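You operate a simulated robot arm through the tools that you are given. There is no shell and no other tool.

You run a simulated robot arm. Do the job below in one go: nothing can be reset, and whatever is moved stays where it is left.

JOB
Plug the sink, fill it to the band, add two pumps of soap and soak the dirty board clean.
Fine: leave it in the basin and the tap off; leave the clean boards.

It is judged by the outcome, as a careful person would: the job done as asked, and still so three seconds after it is handed in. It fails if anything else is knocked over, pushed out of place, dropped, spilled or broken.

ROBOT AND FRAMES
A 7-joint arm with a two-finger parallel gripper, fixed in place. Base frame: the origin is at the foot of the arm, x ahead of it, y to its left, z up; the work surface is at about z = 0.9. Units: m, degrees, N and s.
Its first joint turns from -166.0 to 166.0 degrees. Payload 4.4 kg.
The TCP is the grasp point between the finger pads, 0.023 m short of the fingertips. In the tool frame z runs along the fingers and y along their closing line. The gripper opens to 0.094 m. The fingers are 0.038 m wide and 0.01 m thick; the gripper's body (0.054 by 0.096 m) begins 0.039 m behind the TCP.
Orientation is told as [roll, pitch, yaw] about the base's x, y, z axes, in that order, counted from this pose: with the fingers straight down and closing along the base's y, the tool's x points along the base's -x, its y along +y and its z along -z.

CONTROLS
- The arm moves only by the tool jog_arm. Its argument "series" is one flat list of numbers, 6 for each row, row after row: the shift along the tool's x, y, z in m, then the turn, a rotation vector about the tool's x, y, z in degrees. In form: [tx, ty, tz, rx, ry, rz, tx, ty, tz, rx, ry, rz, ...]. A call has 1 to 20 rows; each row is the pose to reach, as a shift and turn from the pose commanded when the call began, along the tool's axes at that moment. "claw" is the opening, from 0 (shut) to 1 (fully open), set as the call begins (left out, the last holds). Each row takes 0.2 s and may step no farther than 0.05 m and 8.6 degrees from the row before; otherwise, or with a gripper value out of range, the whole call is refused. Where a pose cannot be reached the arm comes as near as it can. A force on the tool above 50 N (or 10 N above the force at the start of the call, whichever is more), or a blocked arm, ends the call early, and 0.2 s more pass. The fingers move at their own pace (about 0.072 m/s each) and stop on an object; they squeeze with about 24 N. The grip force told is the motor's: it shows also when the fingers shut on nothing. Time passes only in rows, and 0.2 s behind the last, so rows that repeat a pose let the fingers close. It gives the time, the measured TCP pose, the force on the tool (base axes), the opening and the grip force at its end, in the units of the frame above (readings bear some noise), with the torque about the TCP (base axes, N m) and any sound that the robot's microphone picked up, and new pictures: "pictures" is both (left out), scene, wrist or none.
- Cameras (640 x 400 px; columns grow to the right, rows downward): "scene" is fixed at [0.0506, 0.6484, 1.5683]; the picture's right is [-0.61, -0.79, 0.00], its down [-0.44, 0.34, -0.83] and it looks along [0.65, -0.51, -0.56] (base axes); focal length 315 px, centre (320, 200). "wrist" rides on the gripper at [0.086, 0.016, -0.074] in the tool frame; the picture's right is [-0.18, 0.98, 0.00], its down [-0.58, -0.11, -0.81] and it looks along [-0.79, -0.15, 0.59] (tool axes); focal length 243 px, centre (320, 200). There is no depth. A picture from a camera that has moved, and an enlarged one, comes with that camera's place and axes in the base frame and with its lens.
- zoom(camera, box): a new picture of the part [left, top, right, bottom] of that camera's present view, enlarged. It takes no simulated time.
- close_job(): hands the job in; it is judged then, once.

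Places have to be worked out from the pictures, the camera data and where the tool is seen. Open the gripper and draw the arm clear of the work before you hand the job in, unless the task says otherwise.

The tools are called after ">>>" as name(argument=value, ...) on one line, values as JSON. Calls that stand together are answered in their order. jog_arm: Moves the arm, as the interface text tells. Its arguments: {"type":"object","properties":{"series":{"type":"array","items":{"type":"number"}},"claw":{"type":"number"},"pictures":{"type":"string","enum":["both","scene","wrist","none"]}},"required":["series"]} The other tools are called the same way: zoom (camera, box) takes an enlarged picture of a part of a camera's view; close_job () hands the job in.

At the start:

```text
clock: 0.0
tool_pos: [0.6821, 0.3993, 1.3737]
ee_rot: [0.0, 0.0, 0.0]
contact_force: [1.1, -0.4, 0.0]
moment: [0.0, 0.01, -0.03]
grip_width: 0.0941
grasp_force: 0.1
```

scene: 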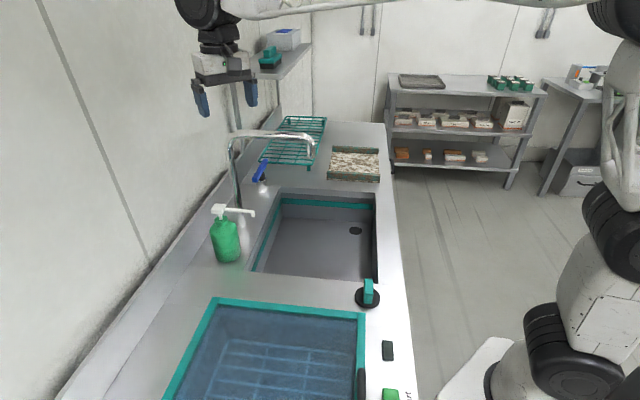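
wrist: 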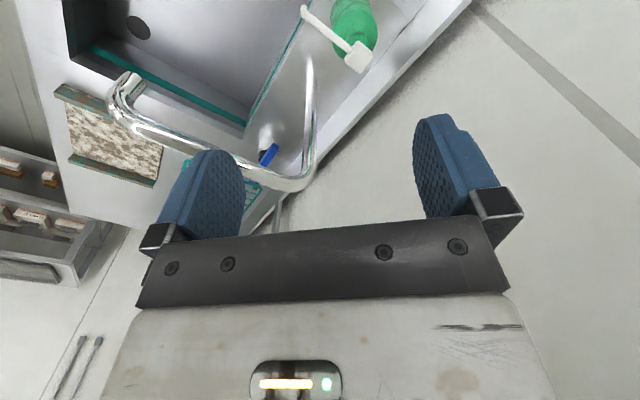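

I begin by looking closely at the scene: the sink with its drain, the plug (black disc with a teal handle), the soap pump, the tap with its blue lever, and the boards.

>>> zoom(camera="scene", box=[200, 100, 400, 225])

>>> zoom(camera="scene", box=[240, 180, 400, 310])

>>> zoom(camera="scene", box=[160, 280, 420, 400])

>>> zoom(camera="scene", box=[380, 50, 640, 200])

```text
3.20 times, centred on (300, 162) of scene
camera zoom: at [0.0506, 0.6484, 1.5683], right [-0.61, -0.79, 0.0], down [-0.44, 0.34, -0.83], along [0.65, -0.51, -0.56], focal length 1008 px, centre (384, 320)
```

zoom: 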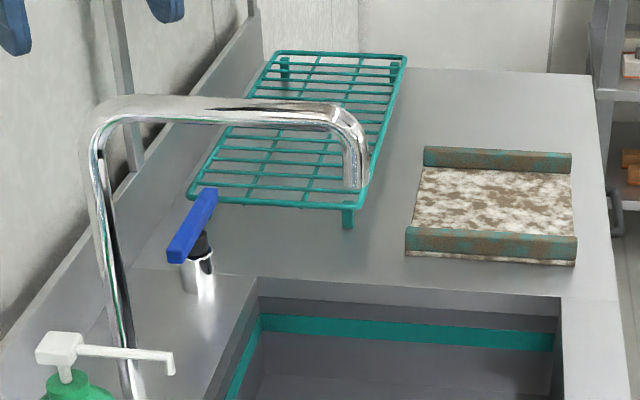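

```text
3.08 times, centred on (320, 245) of scene
camera zoom: at [0.0506, 0.6484, 1.5683], right [-0.61, -0.79, 0.0], down [-0.44, 0.34, -0.83], along [0.65, -0.51, -0.56], focal length 969 px, centre (320, 62)
```

zoom: 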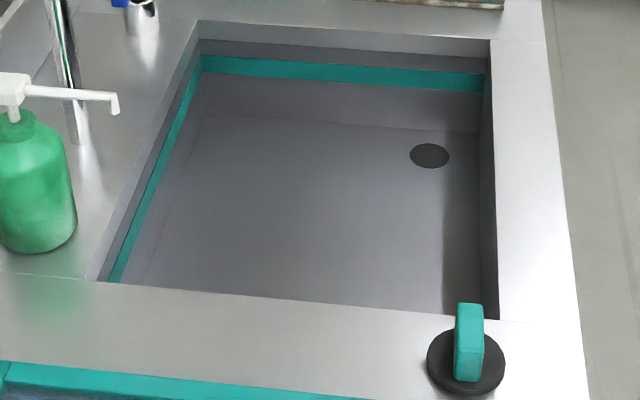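

```text
2.46 times, centred on (290, 340) of scene
camera zoom: at [0.0506, 0.6484, 1.5683], right [-0.61, -0.79, 0.0], down [-0.44, 0.34, -0.83], along [0.65, -0.51, -0.56], focal length 775 px, centre (394, -145)
```

zoom: 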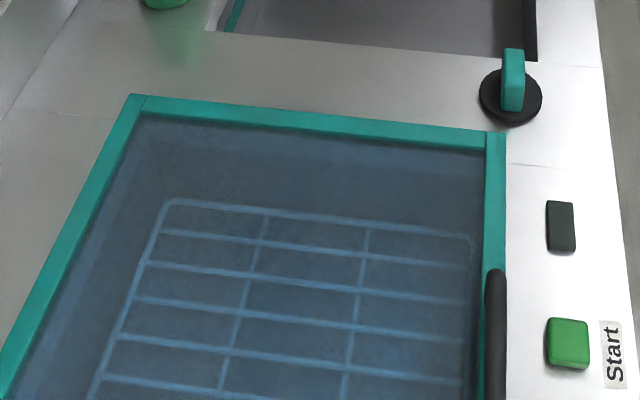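

```text
2.46 times, centred on (510, 125) of scene
camera zoom: at [0.0506, 0.6484, 1.5683], right [-0.61, -0.79, 0.0], down [-0.44, 0.34, -0.83], along [0.65, -0.51, -0.56], focal length 775 px, centre (-148, 385)
```

zoom: 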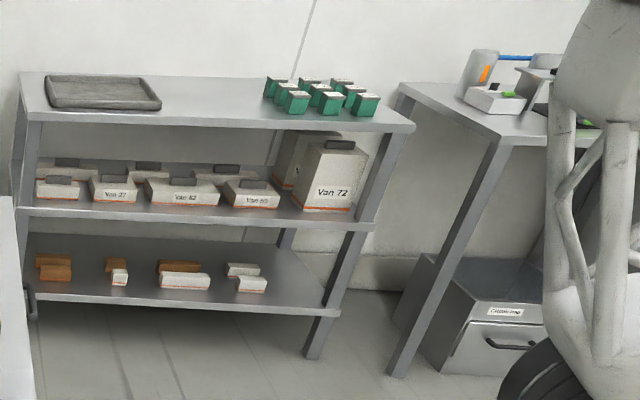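

The basin looks turned about 45° in the base frame, roughly between (0.41,0.17), (0.74,-0.17), (1.01,0.11) and (0.67,0.43). The plug is near (0.39,0.23) and a dirty-looking board is near (0.93,-0.23). I move away from the tap towards the plug to see it with the wrist camera.

>>> jog_arm(series=[0.033, -0.019, 0.01, 0, 0, 0, 0.066, -0.038, 0.02, 0, 0, 0, 0.099, -0.057, 0.03, 0, 0, 0, 0.132, -0.076, 0.04, 0, 0, 0, 0.165, -0.095, 0.05, 0, 0, 0, 0.198, -0.114, 0.06, 0, 0, 0, 0.231, -0.133, 0.08, 0, 0, 0, 0.264, -0.152, 0.11, 0, 0, 0, 0.297, -0.171, 0.14, 0, 0, 0, 0.33, -0.19, 0.17, 0, 0, 0], claw=1)

```text
clock: 2.2
tool_pos: [0.353, 0.2108, 1.2037]
ee_rot: [0.1, 0.0, -0.1]
contact_force: [0.4, 0.4, -1.1]
moment: [-0.03, -0.04, -0.03]
grip_width: 0.0937
grasp_force: 0.1
camera wrist: at [0.2675, 0.2257, 1.2768], right [0.18, 0.98, 0.0], down [0.58, -0.11, 0.81], along [0.79, -0.15, -0.59], focal length 243 px, centre (320, 200)
```

scene: 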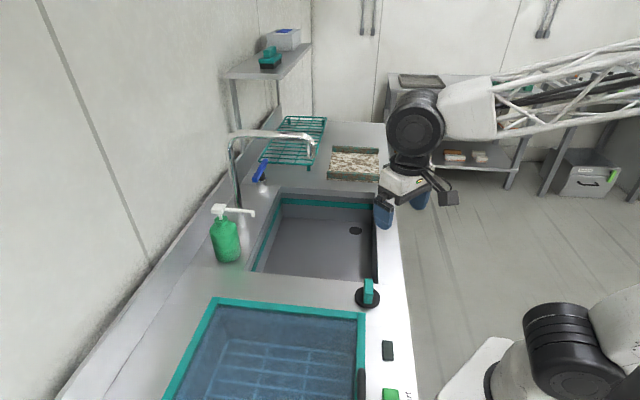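
wrist: 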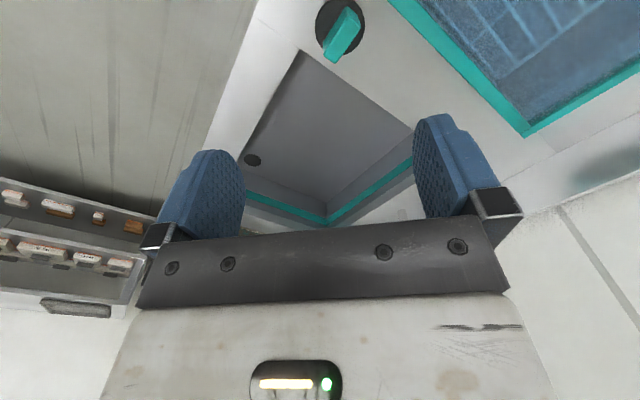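

The wrist picture confirms the plug near (0.394, 0.230). I zoom in for the handle's shape and direction.

>>> zoom(camera="wrist", box=[280, 0, 400, 75])

>>> zoom(camera="scene", box=[340, 265, 404, 315])

>>> zoom(camera="scene", box=[200, 190, 300, 280])

```text
5.33 times, centred on (340, 38) of wrist
camera zoom: at [0.2675, 0.2257, 1.2768], right [0.18, 0.98, 0.0], down [0.58, -0.11, 0.81], along [0.79, -0.15, -0.59], focal length 1294 px, centre (213, 1067)
```

zoom: 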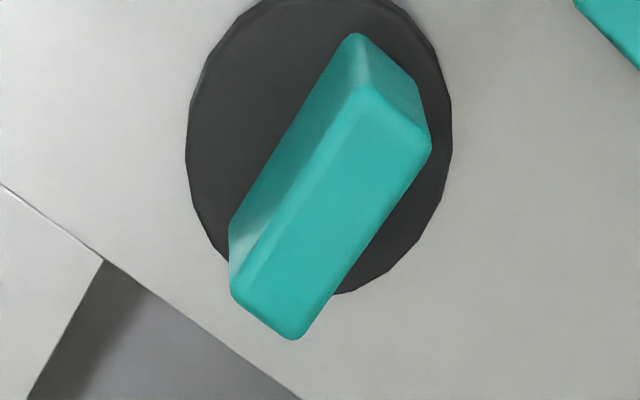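

```text
8.00 times, centred on (372, 290) of scene
camera zoom: at [0.0506, 0.6484, 1.5683], right [-0.61, -0.79, 0.0], down [-0.44, 0.34, -0.83], along [0.65, -0.51, -0.56], focal length 2520 px, centre (-96, -520)
```

zoom: 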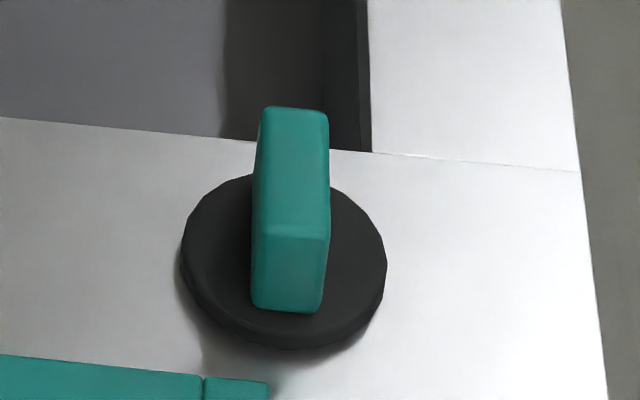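

```text
4.44 times, centred on (250, 235) of scene
camera zoom: at [0.0506, 0.6484, 1.5683], right [-0.61, -0.79, 0.0], down [-0.44, 0.34, -0.83], along [0.65, -0.51, -0.56], focal length 1400 px, centre (631, 44)
```

zoom: 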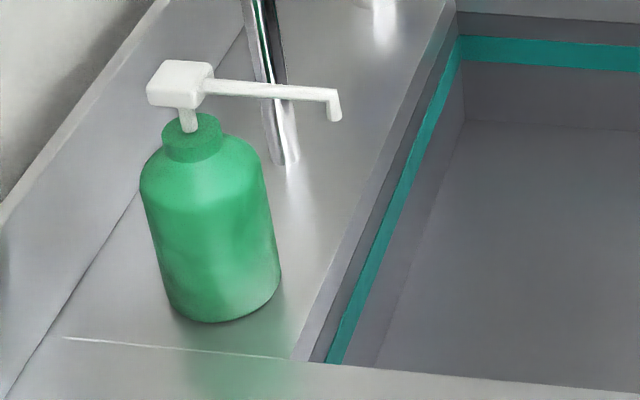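

The plug's handle is about 0.024 m thick, with its long axis along (0.71,-0.71), so I will grip it across at yaw -45°. I turn and move to just above it, at about (0.394, 0.229, 1.05).

>>> jog_arm(series=[-0.007, 0.003, 0.02, 0, 0, 7.5, -0.014, 0.006, 0.04, 0, 0, 15, -0.021, 0.009, 0.07, 0, 0, 22.5, -0.028, 0.012, 0.1, 0, 0, 30, -0.035, 0.015, 0.125, 0, 0, 37.5, -0.041, 0.018, 0.15, 0, 0, 45, -0.041, 0.018, 0.15, 0, 0, 45], claw=1)

```text
clock: 3.8
tool_pos: [0.3936, 0.2275, 1.0534]
ee_rot: [0.0, -0.1, -45.1]
contact_force: [0.1, -0.6, 0.4]
moment: [0.03, -0.02, 0.01]
grip_width: 0.094
grasp_force: 0.2
camera wrist: at [0.3444, 0.3005, 1.1279], right [0.83, 0.56, 0.0], down [0.33, -0.49, 0.81], along [0.45, -0.67, -0.59], focal length 243 px, centre (320, 200)
```

scene: 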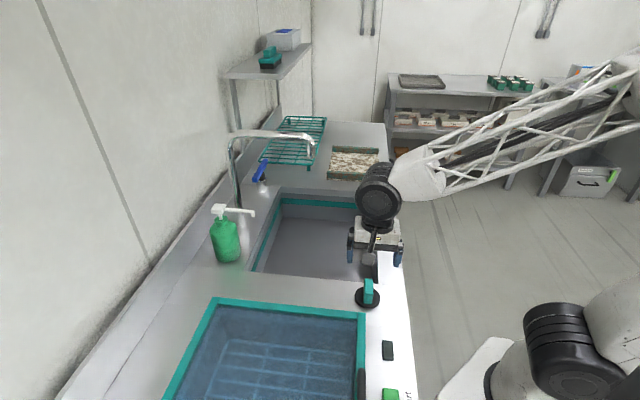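
wrist: 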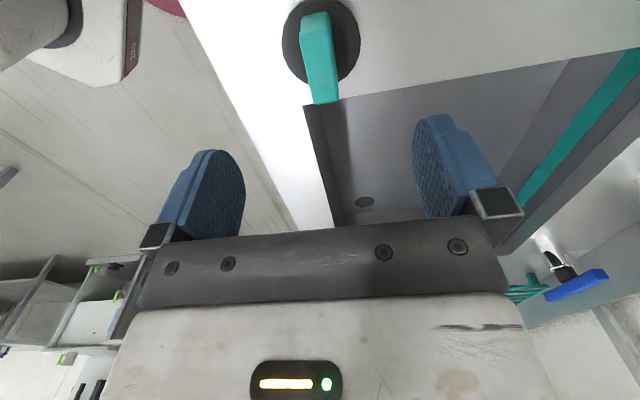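

The handle is centred between the fingers (column about 320). I go straight down about 0.118 m to put the pads on either side of it, clear of the disc.

>>> jog_arm(series=[0, 0, 0.04, 0, 0, 0, 0, 0, 0.08, 0, 0, 0, 0, 0, 0.1, 0, 0, 0, 0, 0, 0.112, 0, 0, 0], claw=1)

```text
clock: 4.8
tool_pos: [0.3942, 0.2281, 0.9429]
ee_rot: [-0.1, 0.0, -45.0]
contact_force: [-0.1, -0.6, 0.3]
moment: [0.01, 0.03, 0.02]
grip_width: 0.0941
grasp_force: 0.1
camera wrist: at [0.3454, 0.3008, 1.0158], right [0.83, 0.56, 0.0], down [0.33, -0.49, 0.81], along [0.46, -0.67, -0.59], focal length 243 px, centre (320, 200)
```

scene: 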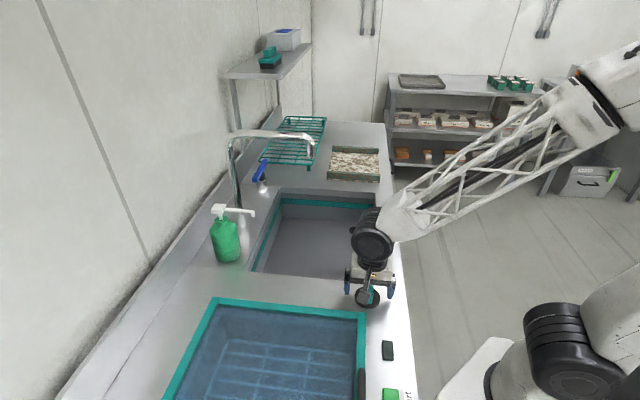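
wrist: 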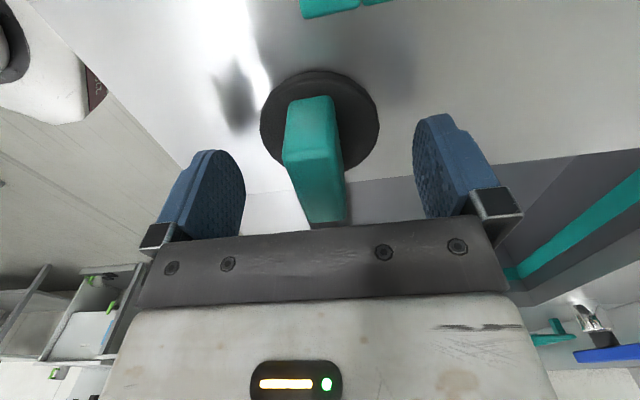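

The handle spans about z = 0.911 to 0.950. I go down 5 mm more and close on it.

>>> jog_arm(series=[0, 0, 0.005, 0, 0, 0], claw=1, pictures="none")

>>> jog_arm(series=[0, 0, 0, 0, 0, 0, 0, 0, 0, 0, 0, 0, 0, 0, 0, 0, 0, 0, 0, 0, 0, 0, 0, 0], claw=0, pictures="wrist")

```text
clock: 5.2
tool_pos: [0.3935, 0.2284, 0.9364]
ee_rot: [0.0, 0.0, -45.1]
contact_force: [0.0, -0.6, -0.8]
moment: [-0.01, -0.01, 0.0]
grip_width: 0.0939
grasp_force: 0.1
```

```text
clock: 6.2
tool_pos: [0.3928, 0.2271, 0.9375]
ee_rot: [0.0, 0.0, -45.0]
contact_force: [-0.5, -0.6, 0.9]
moment: [-0.04, 0.0, 0.01]
grip_width: 0.0223
grasp_force: 24.3
camera wrist: at [0.3451, 0.3005, 1.0106], right [0.83, 0.56, 0.0], down [0.33, -0.49, 0.81], along [0.46, -0.67, -0.59], focal length 243 px, centre (320, 200)
```

wrist: 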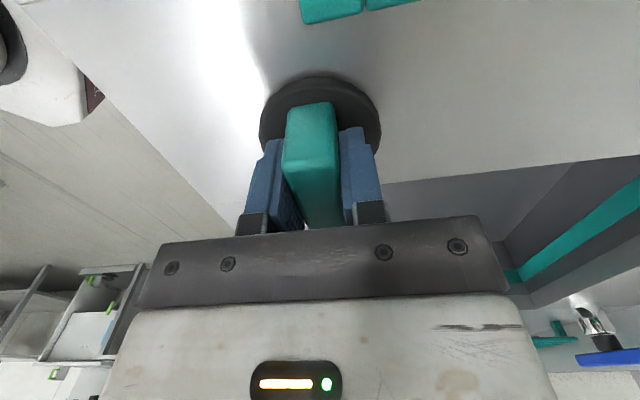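

The grip is firm at 0.022 m. I lift the plug 0.09 m and carry it along the basin towards the drain, stopping short to refine the drain's place.

>>> jog_arm(series=[0, 0, -0.045, 0, 0, 0, 0, 0, -0.09, 0, 0, 0, -0.045, 0.005, -0.09, 0, 0, 0, -0.09, 0.01, -0.09, 0, 0, 0, -0.135, 0.015, -0.09, 0, 0, 0, -0.18, 0.02, -0.09, 0, 0, 0, -0.225, 0.025, -0.09, 0, 0, 0, -0.27, 0.03, -0.09, 0, 0, 0, -0.315, 0.033, -0.09, 0, 0, 0])

```text
clock: 8.2
tool_pos: [0.6381, 0.0287, 1.0269]
ee_rot: [0.1, 0.0, -45.0]
contact_force: [0.2, -0.3, -0.9]
moment: [0.02, -0.01, -0.01]
grip_width: 0.0217
grasp_force: 24.2
camera wrist: at [0.5903, 0.1011, 1.1009], right [0.82, 0.57, 0.0], down [0.33, -0.49, 0.81], along [0.46, -0.67, -0.59], focal length 243 px, centre (320, 200)
```

scene: 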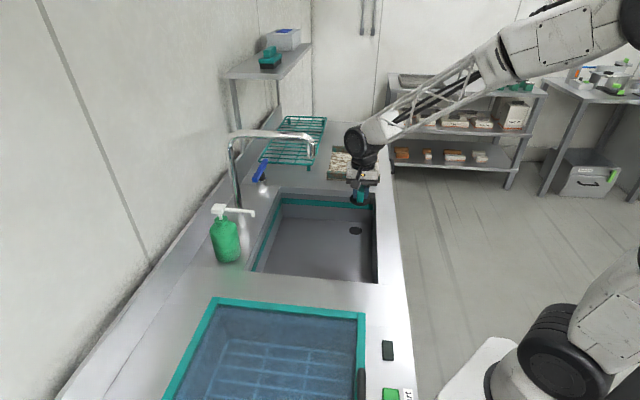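
wrist: 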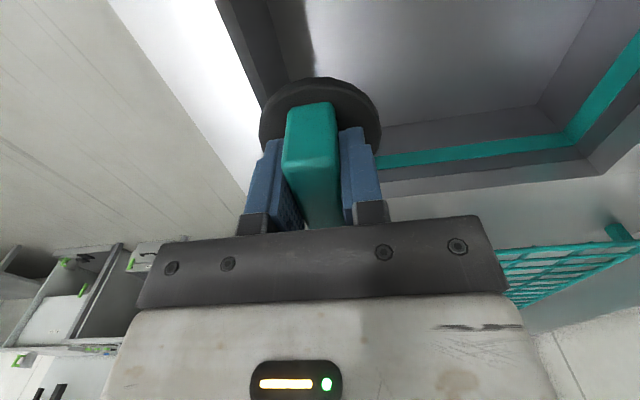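

The plug hides the drain from the wrist camera, so I zoom the fixed camera to fix the drain centre and check how the held plug lines up with it.

>>> zoom(camera="scene", box=[320, 170, 400, 250])

>>> zoom(camera="scene", box=[240, 180, 400, 300])

```text
5.00 times, centred on (360, 210) of scene
camera zoom: at [0.0506, 0.6484, 1.5683], right [-0.61, -0.79, 0.0], down [-0.44, 0.34, -0.83], along [0.65, -0.51, -0.56], focal length 1575 px, centre (120, 150)
```

zoom: 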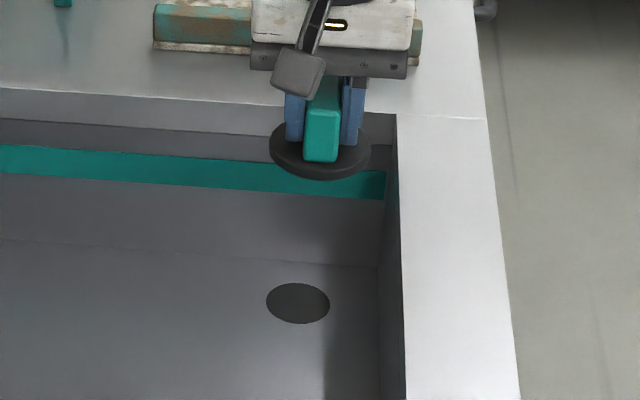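

```text
3.33 times, centred on (320, 240) of scene
camera zoom: at [0.0506, 0.6484, 1.5683], right [-0.61, -0.79, 0.0], down [-0.44, 0.34, -0.83], along [0.65, -0.51, -0.56], focal length 1050 px, centre (320, 67)
```

zoom: 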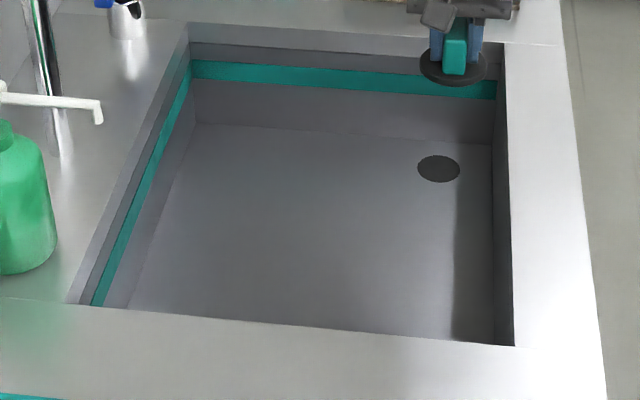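

The drain centre works out to about (0.743, -0.075) with the basin floor near z = 0.747. I move over it, go part way down into the basin, and check the alignment.

>>> jog_arm(series=[-0.05, 0, 0, 0, 0, 0, -0.1, 0.001, 0, 0, 0, 0, -0.147, 0.001, 0, 0, 0, 0, -0.147, 0.001, 0.045, 0, 0, 0, -0.147, 0.001, 0.09, 0, 0, 0, -0.147, 0.001, 0.135, 0, 0, 0, -0.147, 0.001, 0.18, 0, 0, 0, -0.147, 0.001, 0.2, 0, 0, 0])

>>> zoom(camera="scene", box=[320, 170, 400, 250])

```text
clock: 10.0
tool_pos: [0.7445, -0.0759, 0.8272]
ee_rot: [0.0, 0.0, -44.9]
contact_force: [-0.2, 0.4, -0.5]
moment: [-0.01, 0.04, -0.02]
grip_width: 0.0218
grasp_force: 23.6
camera wrist: at [0.6949, -0.0031, 0.9004], right [0.83, 0.56, 0.0], down [0.33, -0.49, 0.81], along [0.46, -0.67, -0.59], focal length 243 px, centre (320, 200)
```

scene: 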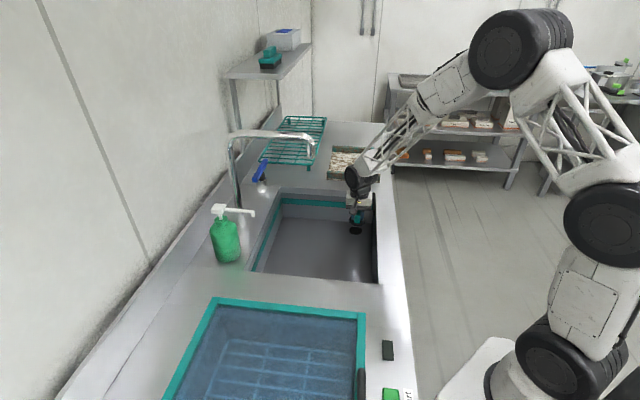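
wrist: 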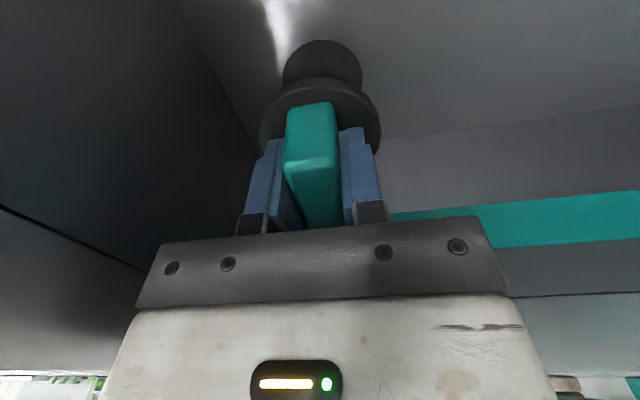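

```text
5.00 times, centred on (360, 210) of scene
camera zoom: at [0.0506, 0.6484, 1.5683], right [-0.61, -0.79, 0.0], down [-0.44, 0.34, -0.83], along [0.65, -0.51, -0.56], focal length 1575 px, centre (120, 150)
```

zoom: 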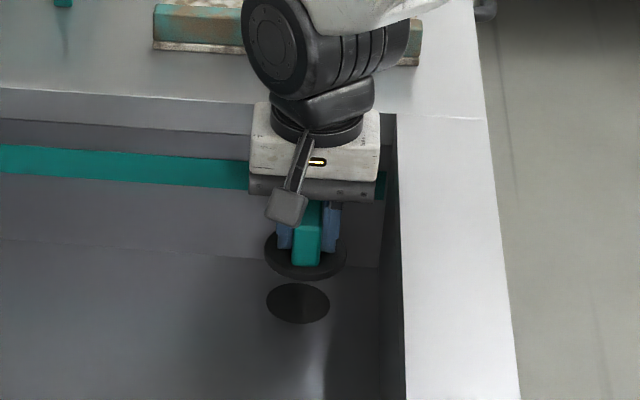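

In the close wrist view the drain centre is on the finger midline and about 5 mm nearer than the plug. I shift back 5 mm and lower the plug onto it gently.

>>> jog_arm(series=[0.005, 0.001, 0.0, 0, 0, 0, 0.005, 0.001, 0.025, 0, 0, 0, 0.005, 0.001, 0.036, 0, 0, 0, 0.005, 0.001, 0.041, 0, 0, 0])

>>> zoom(camera="scene", box=[320, 170, 400, 250])

```text
clock: 11.0
tool_pos: [0.741, -0.0712, 0.7855]
ee_rot: [0.0, 0.1, -44.9]
contact_force: [-0.4, -0.1, -0.9]
moment: [-0.02, 0.0, -0.02]
grip_width: 0.0215
grasp_force: 24.1
camera wrist: at [0.692, 0.0015, 0.8596], right [0.83, 0.56, 0.0], down [0.33, -0.49, 0.81], along [0.46, -0.67, -0.59], focal length 243 px, centre (320, 200)
```

scene: 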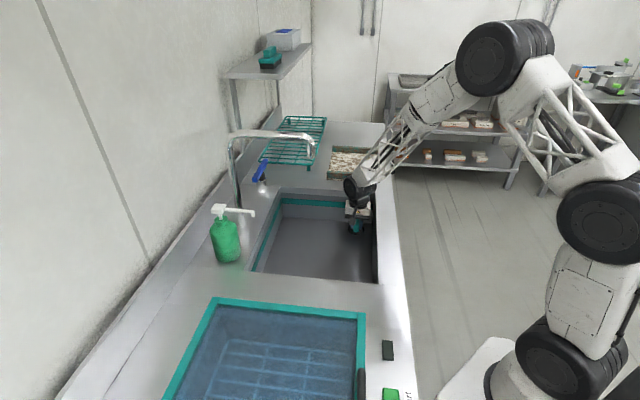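
wrist: 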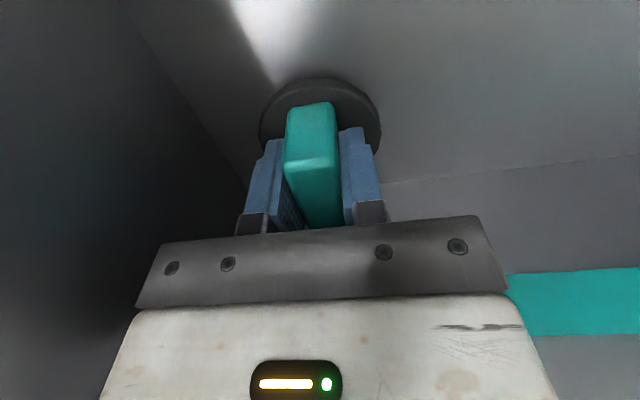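

```text
5.00 times, centred on (360, 210) of scene
camera zoom: at [0.0506, 0.6484, 1.5683], right [-0.61, -0.79, 0.0], down [-0.44, 0.34, -0.83], along [0.65, -0.51, -0.56], focal length 1575 px, centre (120, 150)
```

zoom: 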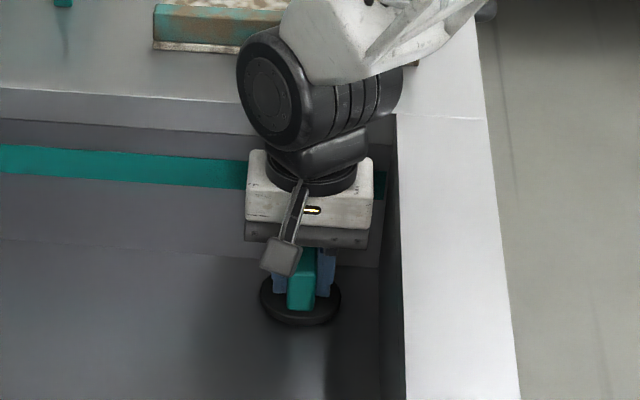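

There is no contact force yet, and the plug sits over the drain. I lower in 1–2 mm steps until it seats.

>>> jog_arm(series=[0, 0, 0.001, 0, 0, 0, 0, 0, 0.002, 0, 0, 0, 0, 0, 0.003, 0, 0, 0, 0, 0, 0.004, 0, 0, 0, 0, 0, 0.005, 0, 0, 0], pictures="none")

```text
clock: 12.2
tool_pos: [0.7419, -0.071, 0.7825]
ee_rot: [0.2, -0.1, -45.1]
contact_force: [-18.4, -4.0, 35.2]
moment: [0.0, 0.39, 0.01]
grip_width: 0.0219
grasp_force: 24.0
```

Contact at z = 0.7825 (35 N upward): the plug is on the drain. I ease the push and open the fingers part way, then rise clear to look.

>>> jog_arm(series=[0, 0, -0.003, 0, 0, 0], pictures="none")

>>> jog_arm(series=[0, 0, 0, 0, 0, 0, 0, 0, 0, 0, 0, 0, 0, 0, 0, 0, 0, 0], claw=0.6, pictures="wrist")

```text
clock: 12.6
tool_pos: [0.7414, -0.0711, 0.782]
ee_rot: [0.0, 0.1, -45.0]
contact_force: [1.1, -0.2, 1.0]
moment: [0.01, -0.1, 0.0]
grip_width: 0.022
grasp_force: 23.7
```

```text
clock: 13.4
tool_pos: [0.7417, -0.0717, 0.7832]
ee_rot: [0.0, 0.0, -45.0]
contact_force: [-0.8, -0.1, 0.1]
moment: [0.02, -0.03, 0.01]
grip_width: 0.0565
grasp_force: 0.0
camera wrist: at [0.6925, 0.0017, 0.8574], right [0.83, 0.56, 0.0], down [0.33, -0.49, 0.81], along [0.46, -0.67, -0.59], focal length 243 px, centre (320, 200)
```

wrist: 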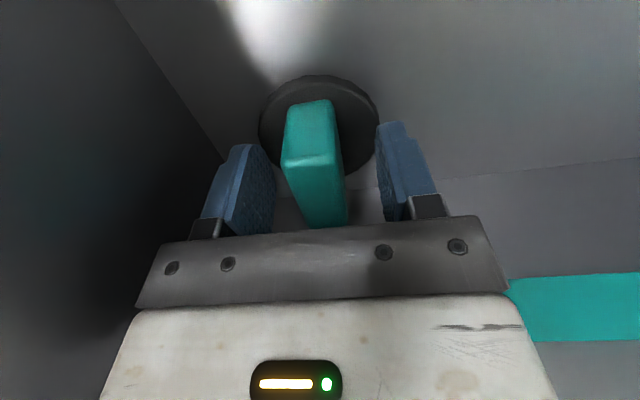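

The plug rests flat and free. I raise the arm straight up 0.3 m and check the plug over the drain and the board beyond.

>>> jog_arm(series=[0, 0, -0.04, 0, 0, 0, 0, 0, -0.08, 0, 0, 0, 0, 0, -0.12, 0, 0, 0, 0, 0, -0.16, 0, 0, 0, 0, 0, -0.2, 0, 0, 0, 0, 0, -0.24, 0, 0, 0, 0, 0, -0.28, 0, 0, 0, 0.04, 0, -0.32, 0, 0, 0, 0.08, 0, -0.36, 0, 0, 0])

>>> zoom(camera="scene", box=[320, 170, 400, 250])

>>> zoom(camera="wrist", box=[160, 0, 480, 200])

```text
refused: row 8 steps farther than a row can; nothing moved
```

```text
5.00 times, centred on (360, 210) of scene
camera zoom: at [0.0506, 0.6484, 1.5683], right [-0.61, -0.79, 0.0], down [-0.44, 0.34, -0.83], along [0.65, -0.51, -0.56], focal length 1575 px, centre (120, 150)
```

zoom: 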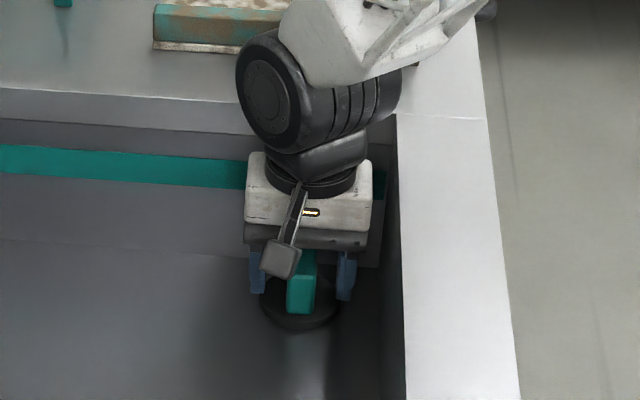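

```text
2.00 times, centred on (320, 100) of wrist
camera zoom: at [0.6925, 0.0017, 0.8574], right [0.83, 0.56, 0.0], down [0.33, -0.49, 0.81], along [0.46, -0.67, -0.59], focal length 485 px, centre (320, 400)
```

zoom: 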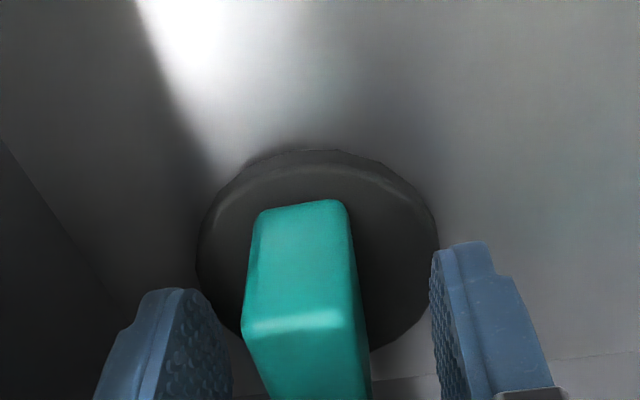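

One row stepped too far, so nothing moved. I repeat the lift with smaller steps.

>>> jog_arm(series=[0, 0, -0.04, 0, 0, 0, 0, 0, -0.08, 0, 0, 0, 0, 0, -0.12, 0, 0, 0, 0, 0, -0.16, 0, 0, 0, 0, 0, -0.2, 0, 0, 0, 0, 0, -0.24, 0, 0, 0, 0, 0, -0.28, 0, 0, 0, 0.03, 0, -0.31, 0, 0, 0, 0.06, 0, -0.34, 0, 0, 0])

>>> zoom(camera="scene", box=[320, 170, 400, 250])

>>> zoom(camera="wrist", box=[160, 0, 480, 200])

```text
clock: 15.4
tool_pos: [0.6978, -0.0287, 1.1224]
ee_rot: [-0.1, 0.2, -45.1]
contact_force: [0.9, 0.8, -0.4]
moment: [-0.02, 0.0, 0.01]
grip_width: 0.0564
grasp_force: 0.0
camera wrist: at [0.6495, 0.045, 1.1975], right [0.83, 0.56, 0.0], down [0.34, -0.49, 0.81], along [0.45, -0.67, -0.59], focal length 243 px, centre (320, 200)
```

scene: 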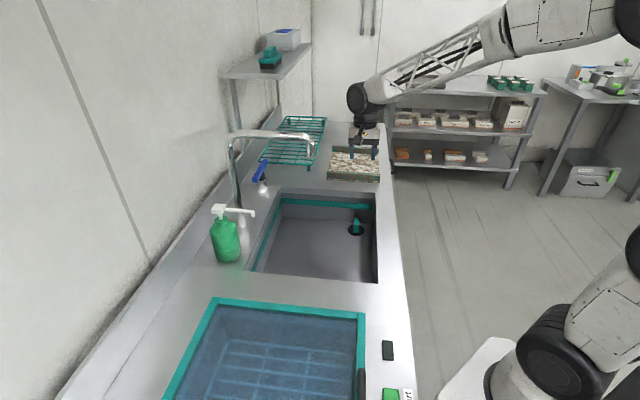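
wrist: 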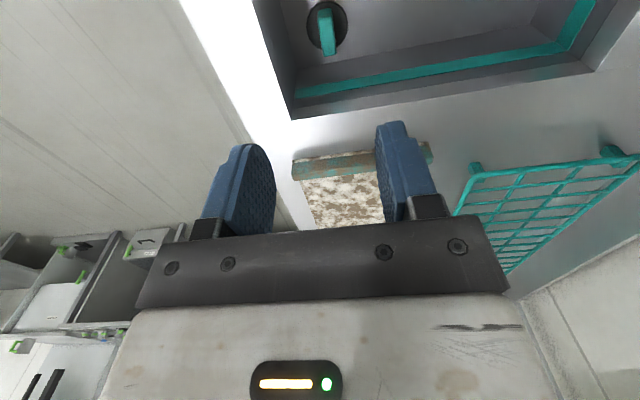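

```text
5.00 times, centred on (360, 210) of scene
camera zoom: at [0.0506, 0.6484, 1.5683], right [-0.61, -0.79, 0.0], down [-0.44, 0.34, -0.83], along [0.65, -0.51, -0.56], focal length 1575 px, centre (120, 150)
```

zoom: 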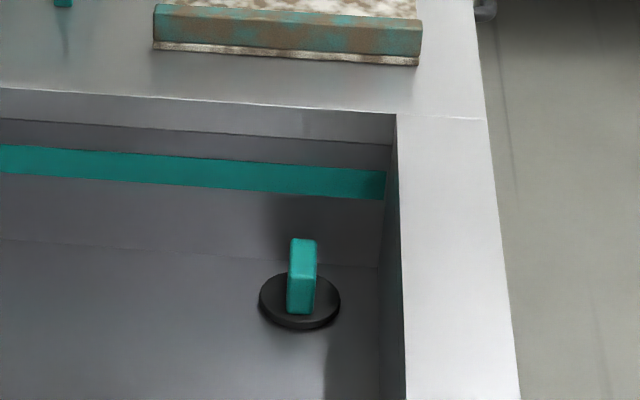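

```text
2.00 times, centred on (320, 100) of wrist
camera zoom: at [0.6495, 0.045, 1.1975], right [0.83, 0.56, 0.0], down [0.34, -0.49, 0.81], along [0.45, -0.67, -0.59], focal length 485 px, centre (320, 400)
```

zoom: 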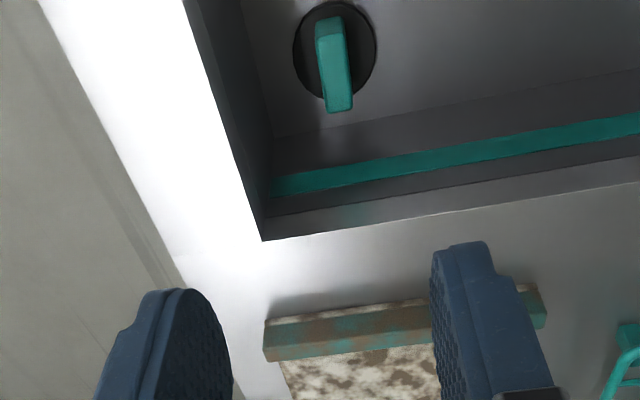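

The plug fully covers the drain. The dirty board is a thin plate with two teal bars on top. Next I turn the gripper and move over the far part of the basin, clear of the spout, to see how the tap's blue lever is built.

>>> jog_arm(series=[-0.004, 0.012, -0.004, 0, 0, -8.2, -0.008, 0.024, -0.008, 0, 0, -16.4, -0.012, 0.036, -0.012, 0, 0, -24.6, -0.016, 0.048, -0.016, 0, 0, -32.8, -0.02, 0.06, -0.02, 0, 0, -41, -0.024, 0.072, -0.024, 0, 0, -49.2, -0.028, 0.084, -0.028, 0, 0, -57.4, -0.03, 0.096, -0.03, 0, 0, -65.6, -0.032, 0.108, -0.03, 0, 0, -73.8, -0.034, 0.12, -0.03, 0, 0, -82, -0.036, 0.127, -0.03, 0, 0, -90], claw=0.6)

```text
clock: 17.8
tool_pos: [0.8147, 0.0369, 1.1542]
ee_rot: [0.0, 0.1, 45.2]
contact_force: [-0.3, 0.8, -0.8]
moment: [0.01, -0.01, 0.0]
grip_width: 0.0565
grasp_force: 0.0
camera wrist: at [0.7425, -0.0139, 1.2276], right [-0.57, 0.82, 0.0], down [0.49, 0.34, 0.81], along [0.66, 0.46, -0.59], focal length 243 px, centre (320, 200)
```

scene: 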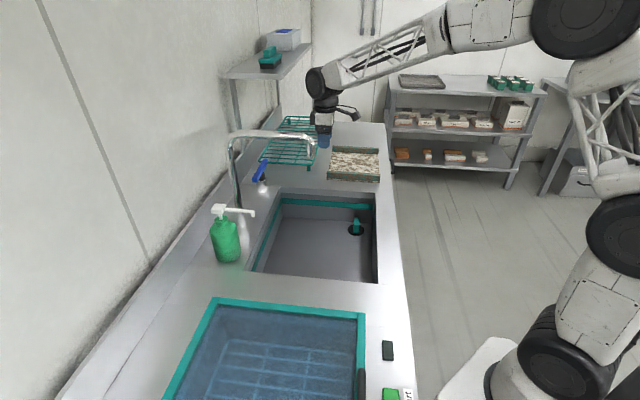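
wrist: 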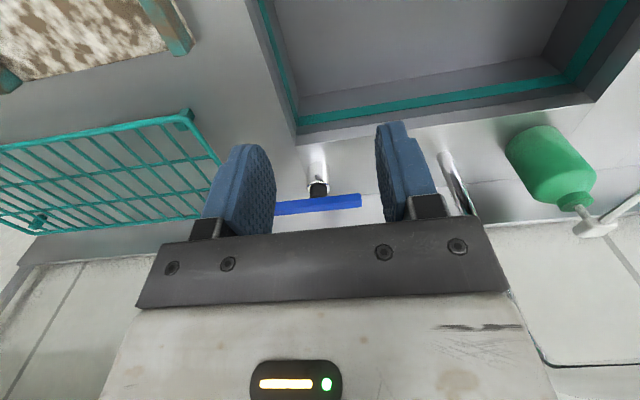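

I zoom on the lever between the fingers.

>>> zoom(camera="wrist", box=[250, 140, 400, 235])

>>> zoom(camera="scene", box=[215, 120, 335, 220])

>>> zoom(camera="wrist", box=[420, 100, 640, 240])

>>> zoom(camera="wrist", box=[0, 0, 240, 150])

```text
4.21 times, centred on (325, 188) of wrist
camera zoom: at [0.7425, -0.0139, 1.2276], right [-0.57, 0.82, 0.0], down [0.49, 0.34, 0.81], along [0.66, 0.46, -0.59], focal length 1022 px, centre (299, 253)
```

zoom: 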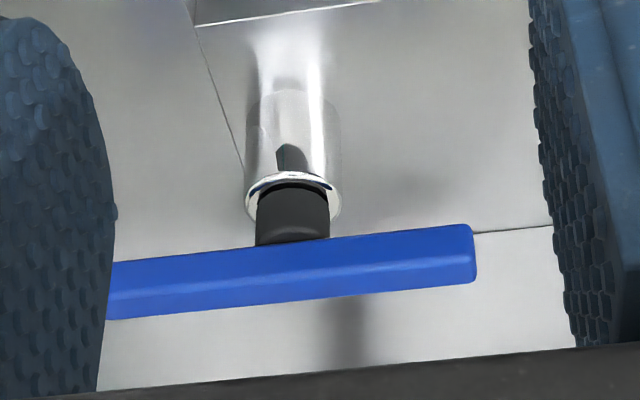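

```text
4.00 times, centred on (275, 170) of scene
camera zoom: at [0.0506, 0.6484, 1.5683], right [-0.61, -0.79, 0.0], down [-0.44, 0.34, -0.83], along [0.65, -0.51, -0.56], focal length 1260 px, centre (500, 320)
```

zoom: 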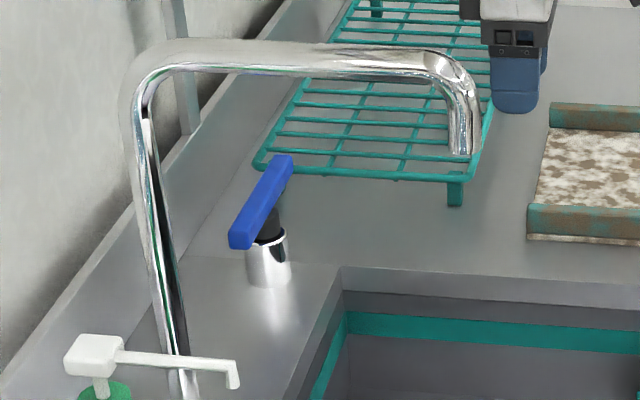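

```text
2.86 times, centred on (530, 170) of wrist
camera zoom: at [0.7425, -0.0139, 1.2276], right [-0.57, 0.82, 0.0], down [0.49, 0.34, 0.81], along [0.66, 0.46, -0.59], focal length 693 px, centre (-280, 286)
```

zoom: 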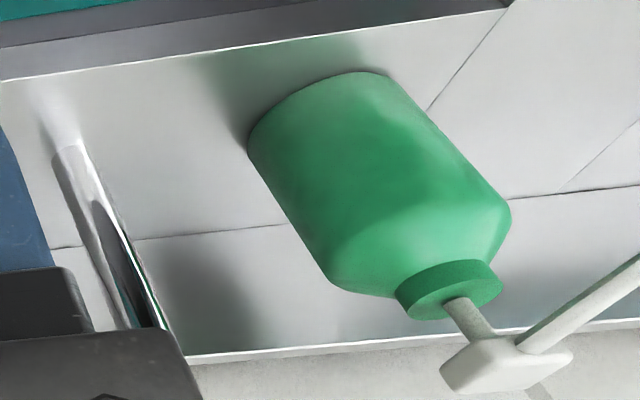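

```text
2.67 times, centred on (120, 75) of wrist
camera zoom: at [0.7425, -0.0139, 1.2276], right [-0.57, 0.82, 0.0], down [0.49, 0.34, 0.81], along [0.66, 0.46, -0.59], focal length 647 px, centre (853, 533)
```

zoom: 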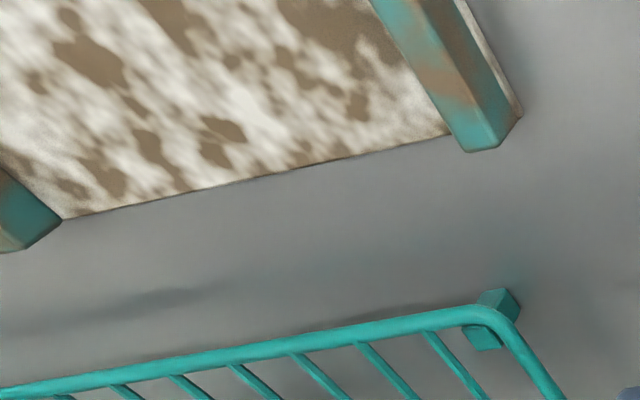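

The lever is a level blue bar about 0.14 m long, along the counter at about b=0.845 (b measured along (0.71,0.71)), z≈0.99, pivoting on a neck near (1.02,0.18). Its far end is near (1.07,0.13). I close the fingers and tilt the tool outward on that side, well away from the spout, to get near it for a closer look.

>>> jog_arm(series=[-0.012, -0.012, 0.0, 0, -4, 0, -0.024, -0.024, 0.0, 0, -8, 0, -0.036, -0.036, 0.0, 0, -12, 0, -0.048, -0.048, 0.005, 0, -16, 0, -0.06, -0.06, 0.01, 0, -20, 0, -0.072, -0.072, 0.015, 0, -24, 0, -0.08, -0.084, 0.02, 0, -28, 0, -0.088, -0.095, 0.025, 0, -32, 0, -0.095, -0.095, 0.03, 0, -35, 0], claw=0)

```text
clock: 19.8
tool_pos: [0.9484, 0.0354, 1.123]
ee_rot: [0.0, -35.1, 44.9]
contact_force: [0.3, -0.6, -0.1]
moment: [-0.02, 0.02, 0.0]
grip_width: 0.0002
grasp_force: 24.1
camera wrist: at [0.8577, -0.0329, 1.1347], right [-0.59, 0.8, 0.11], down [0.09, -0.07, 0.99], along [0.8, 0.59, -0.03], focal length 243 px, centre (320, 200)
```

scene: 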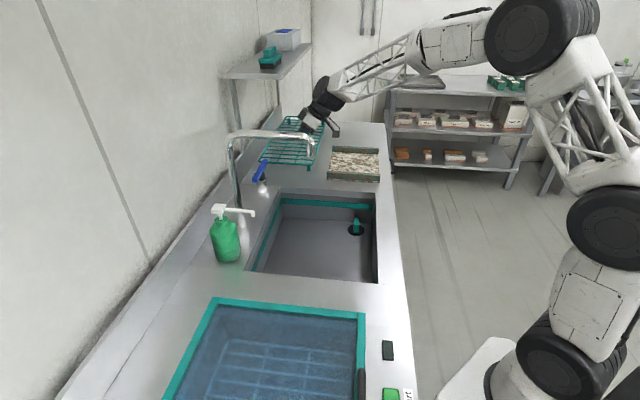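
wrist: 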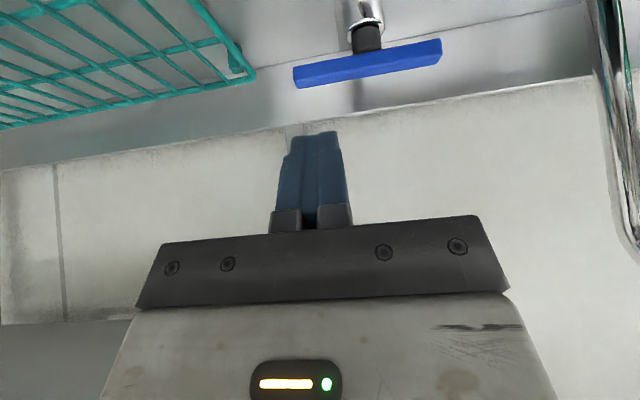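

From this view the lever runs from a≈0.527 to 0.685 (a along (0.71,-0.71)), at b≈0.845, z≈0.99, pivot at a≈0.60. I lower the closed fingertips to just in front of its far half, below bar height, without touching yet.

>>> jog_arm(series=[0.0102, -0.0024, 0.038, 0, 0, 0, 0.0204, -0.0048, 0.0761, 0, 0, 0, 0.0305, -0.0071, 0.1142, 0, 0, 0, 0.0407, -0.0095, 0.1522, 0, 0, 0])

```text
clock: 20.8
tool_pos: [0.9929, 0.0696, 0.9763]
ee_rot: [-0.1, -35.0, 44.9]
contact_force: [-0.3, 0.6, 0.4]
moment: [0.01, 0.04, 0.02]
grip_width: 0.0
grasp_force: 23.5
camera wrist: at [0.9024, -0.0007, 0.9871], right [-0.59, 0.8, 0.1], down [0.09, -0.07, 0.99], along [0.8, 0.59, -0.03], focal length 243 px, centre (320, 200)
```

scene: 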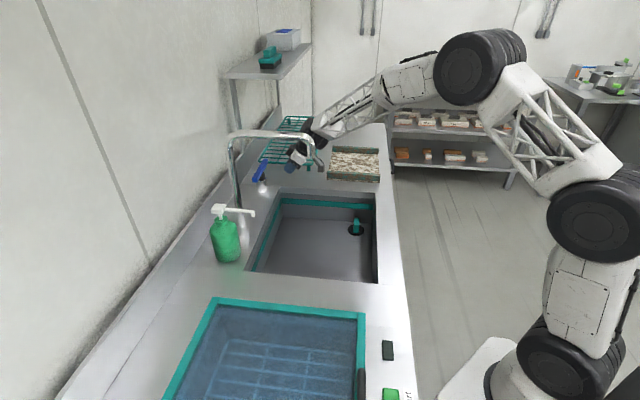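
wrist: 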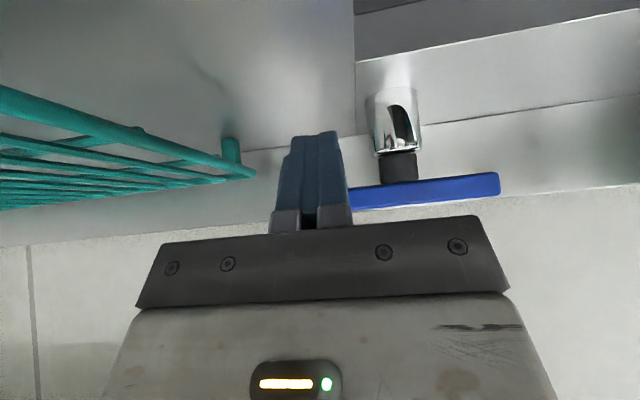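

The fingertips are in front of the lever's far half and the bar is at z≈0.984. I drop 8 mm more and push gently outward (+b), watching the force and listening for water.

>>> jog_arm(series=[-0.0222, 0, 0.0205, 0, 0, 0, -0.0445, 0, 0.041, 0, 0, 0, -0.0486, 0, 0.0438, 0, 0, 0, -0.0527, 0, 0.0467, 0, 0, 0, -0.0568, 0, 0.0496, 0, 0, 0, -0.0609, 0, 0.0525, 0, 0, 0])

```text
clock: 22.2
tool_pos: [1.049, 0.1212, 0.9661]
ee_rot: [0.0, -34.7, 44.8]
contact_force: [-38.4, -33.0, -3.2]
moment: [0.32, -0.3, 0.25]
grip_width: 0.0
grasp_force: 24.2
camera wrist: at [0.9582, 0.0527, 0.9767], right [-0.59, 0.8, 0.11], down [0.09, -0.07, 0.99], along [0.8, 0.59, -0.03], focal length 243 px, centre (320, 200)
```

scene: 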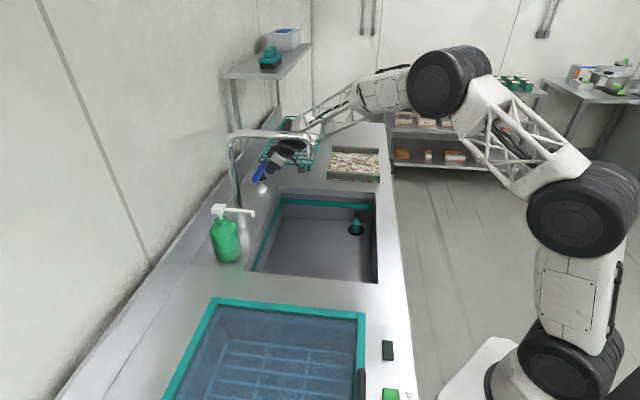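
wrist: 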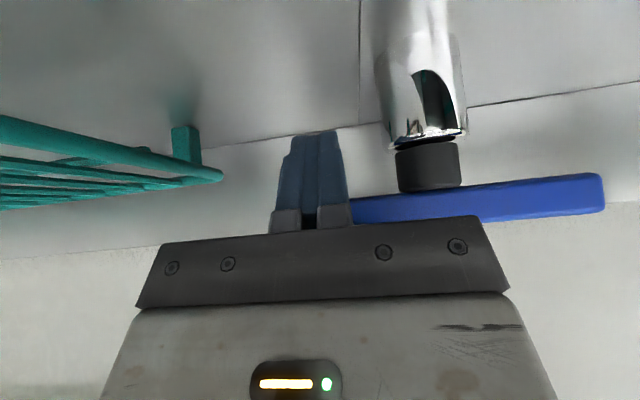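

The lever did not budge with 50 N that way, so it is at a stop in that sense; its other sense of turn must open it. I back off and shift to the lever's near end, turning the tool to yaw 75° so the arm stays to the right of the spout.

>>> jog_arm(series=[0.016, 0, -0.0295, 0, 0, 0, 0.0319, 0, -0.059, 0, 0, 0, 0.0363, 0.0232, -0.0621, -3.44, 0, -4.91, 0.0407, 0.0464, -0.0652, -6.88, 0, -9.82, 0.0451, 0.0696, -0.0683, -10.32, 0, -14.73, 0.0495, 0.0928, -0.0714, -13.76, 0, -19.64, 0.0539, 0.116, -0.0745, -17.2, 0, -24.6])

```text
clock: 23.8
tool_pos: [0.9066, 0.1442, 0.997]
ee_rot: [-0.1, -35.0, 75.0]
contact_force: [0.4, 0.4, 0.2]
moment: [0.04, 0.0, 0.02]
grip_width: 0.0
grasp_force: 23.7
camera wrist: at [0.8625, 0.0382, 1.0079], right [-0.91, 0.4, 0.11], down [0.11, -0.01, 0.99], along [0.4, 0.92, -0.03], focal length 243 px, centre (320, 200)
```

scene: 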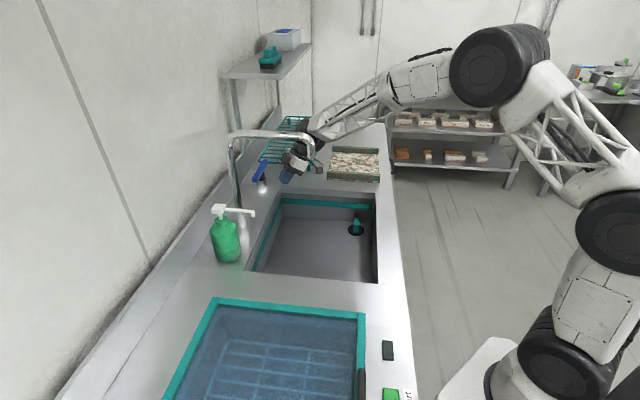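
wrist: 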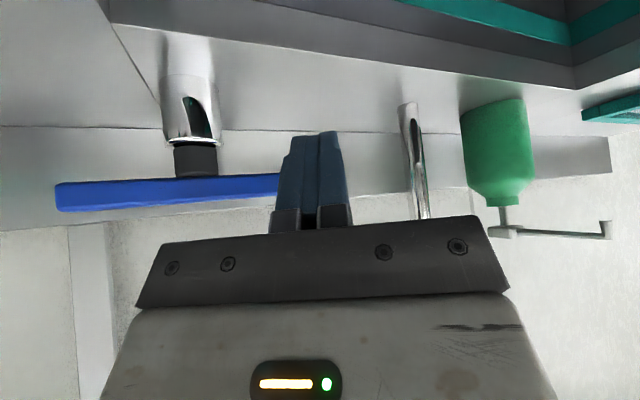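

The fingertips are in front of the lever's near end, with the spout and bottle clear. I lower to bar height and push gently outward (+b) there.

>>> jog_arm(series=[-0.0101, -0.0172, 0.0236, 0, 0, 0, -0.0202, -0.0344, 0.0471, 0, 0, 0, -0.0252, -0.0379, 0.0506, 0, 0, 0, -0.0301, -0.0414, 0.054, 0, 0, 0, -0.0351, -0.0449, 0.0575, 0, 0, 0, -0.04, -0.0484, 0.061, 0, 0, 0, -0.045, -0.0519, 0.0644, 0, 0, 0])

```text
clock: 25.4
tool_pos: [0.9757, 0.2023, 0.9723]
ee_rot: [-0.1, -35.0, 75.1]
contact_force: [-0.9, -1.2, 0.1]
moment: [0.01, -0.02, -0.06]
grip_width: 0.0001
grasp_force: 23.6
camera wrist: at [0.9315, 0.0971, 0.9823], right [-0.91, 0.4, 0.1], down [0.11, -0.01, 0.99], along [0.4, 0.92, -0.03], focal length 243 px, centre (320, 200)
```

scene: 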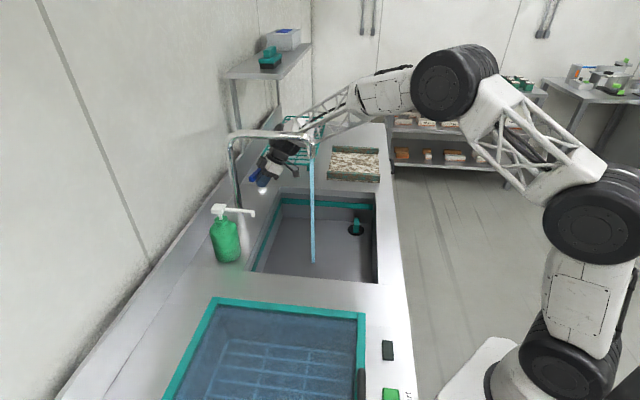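
wrist: 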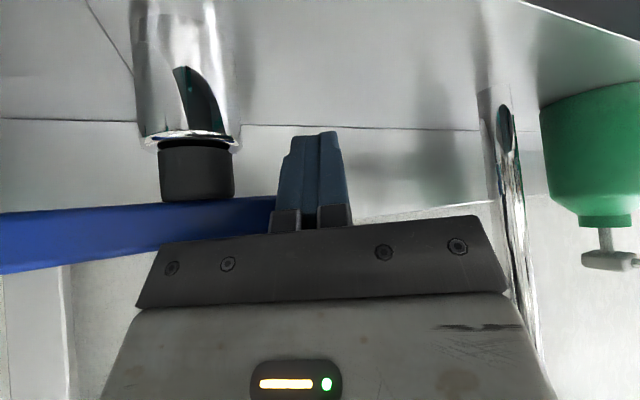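

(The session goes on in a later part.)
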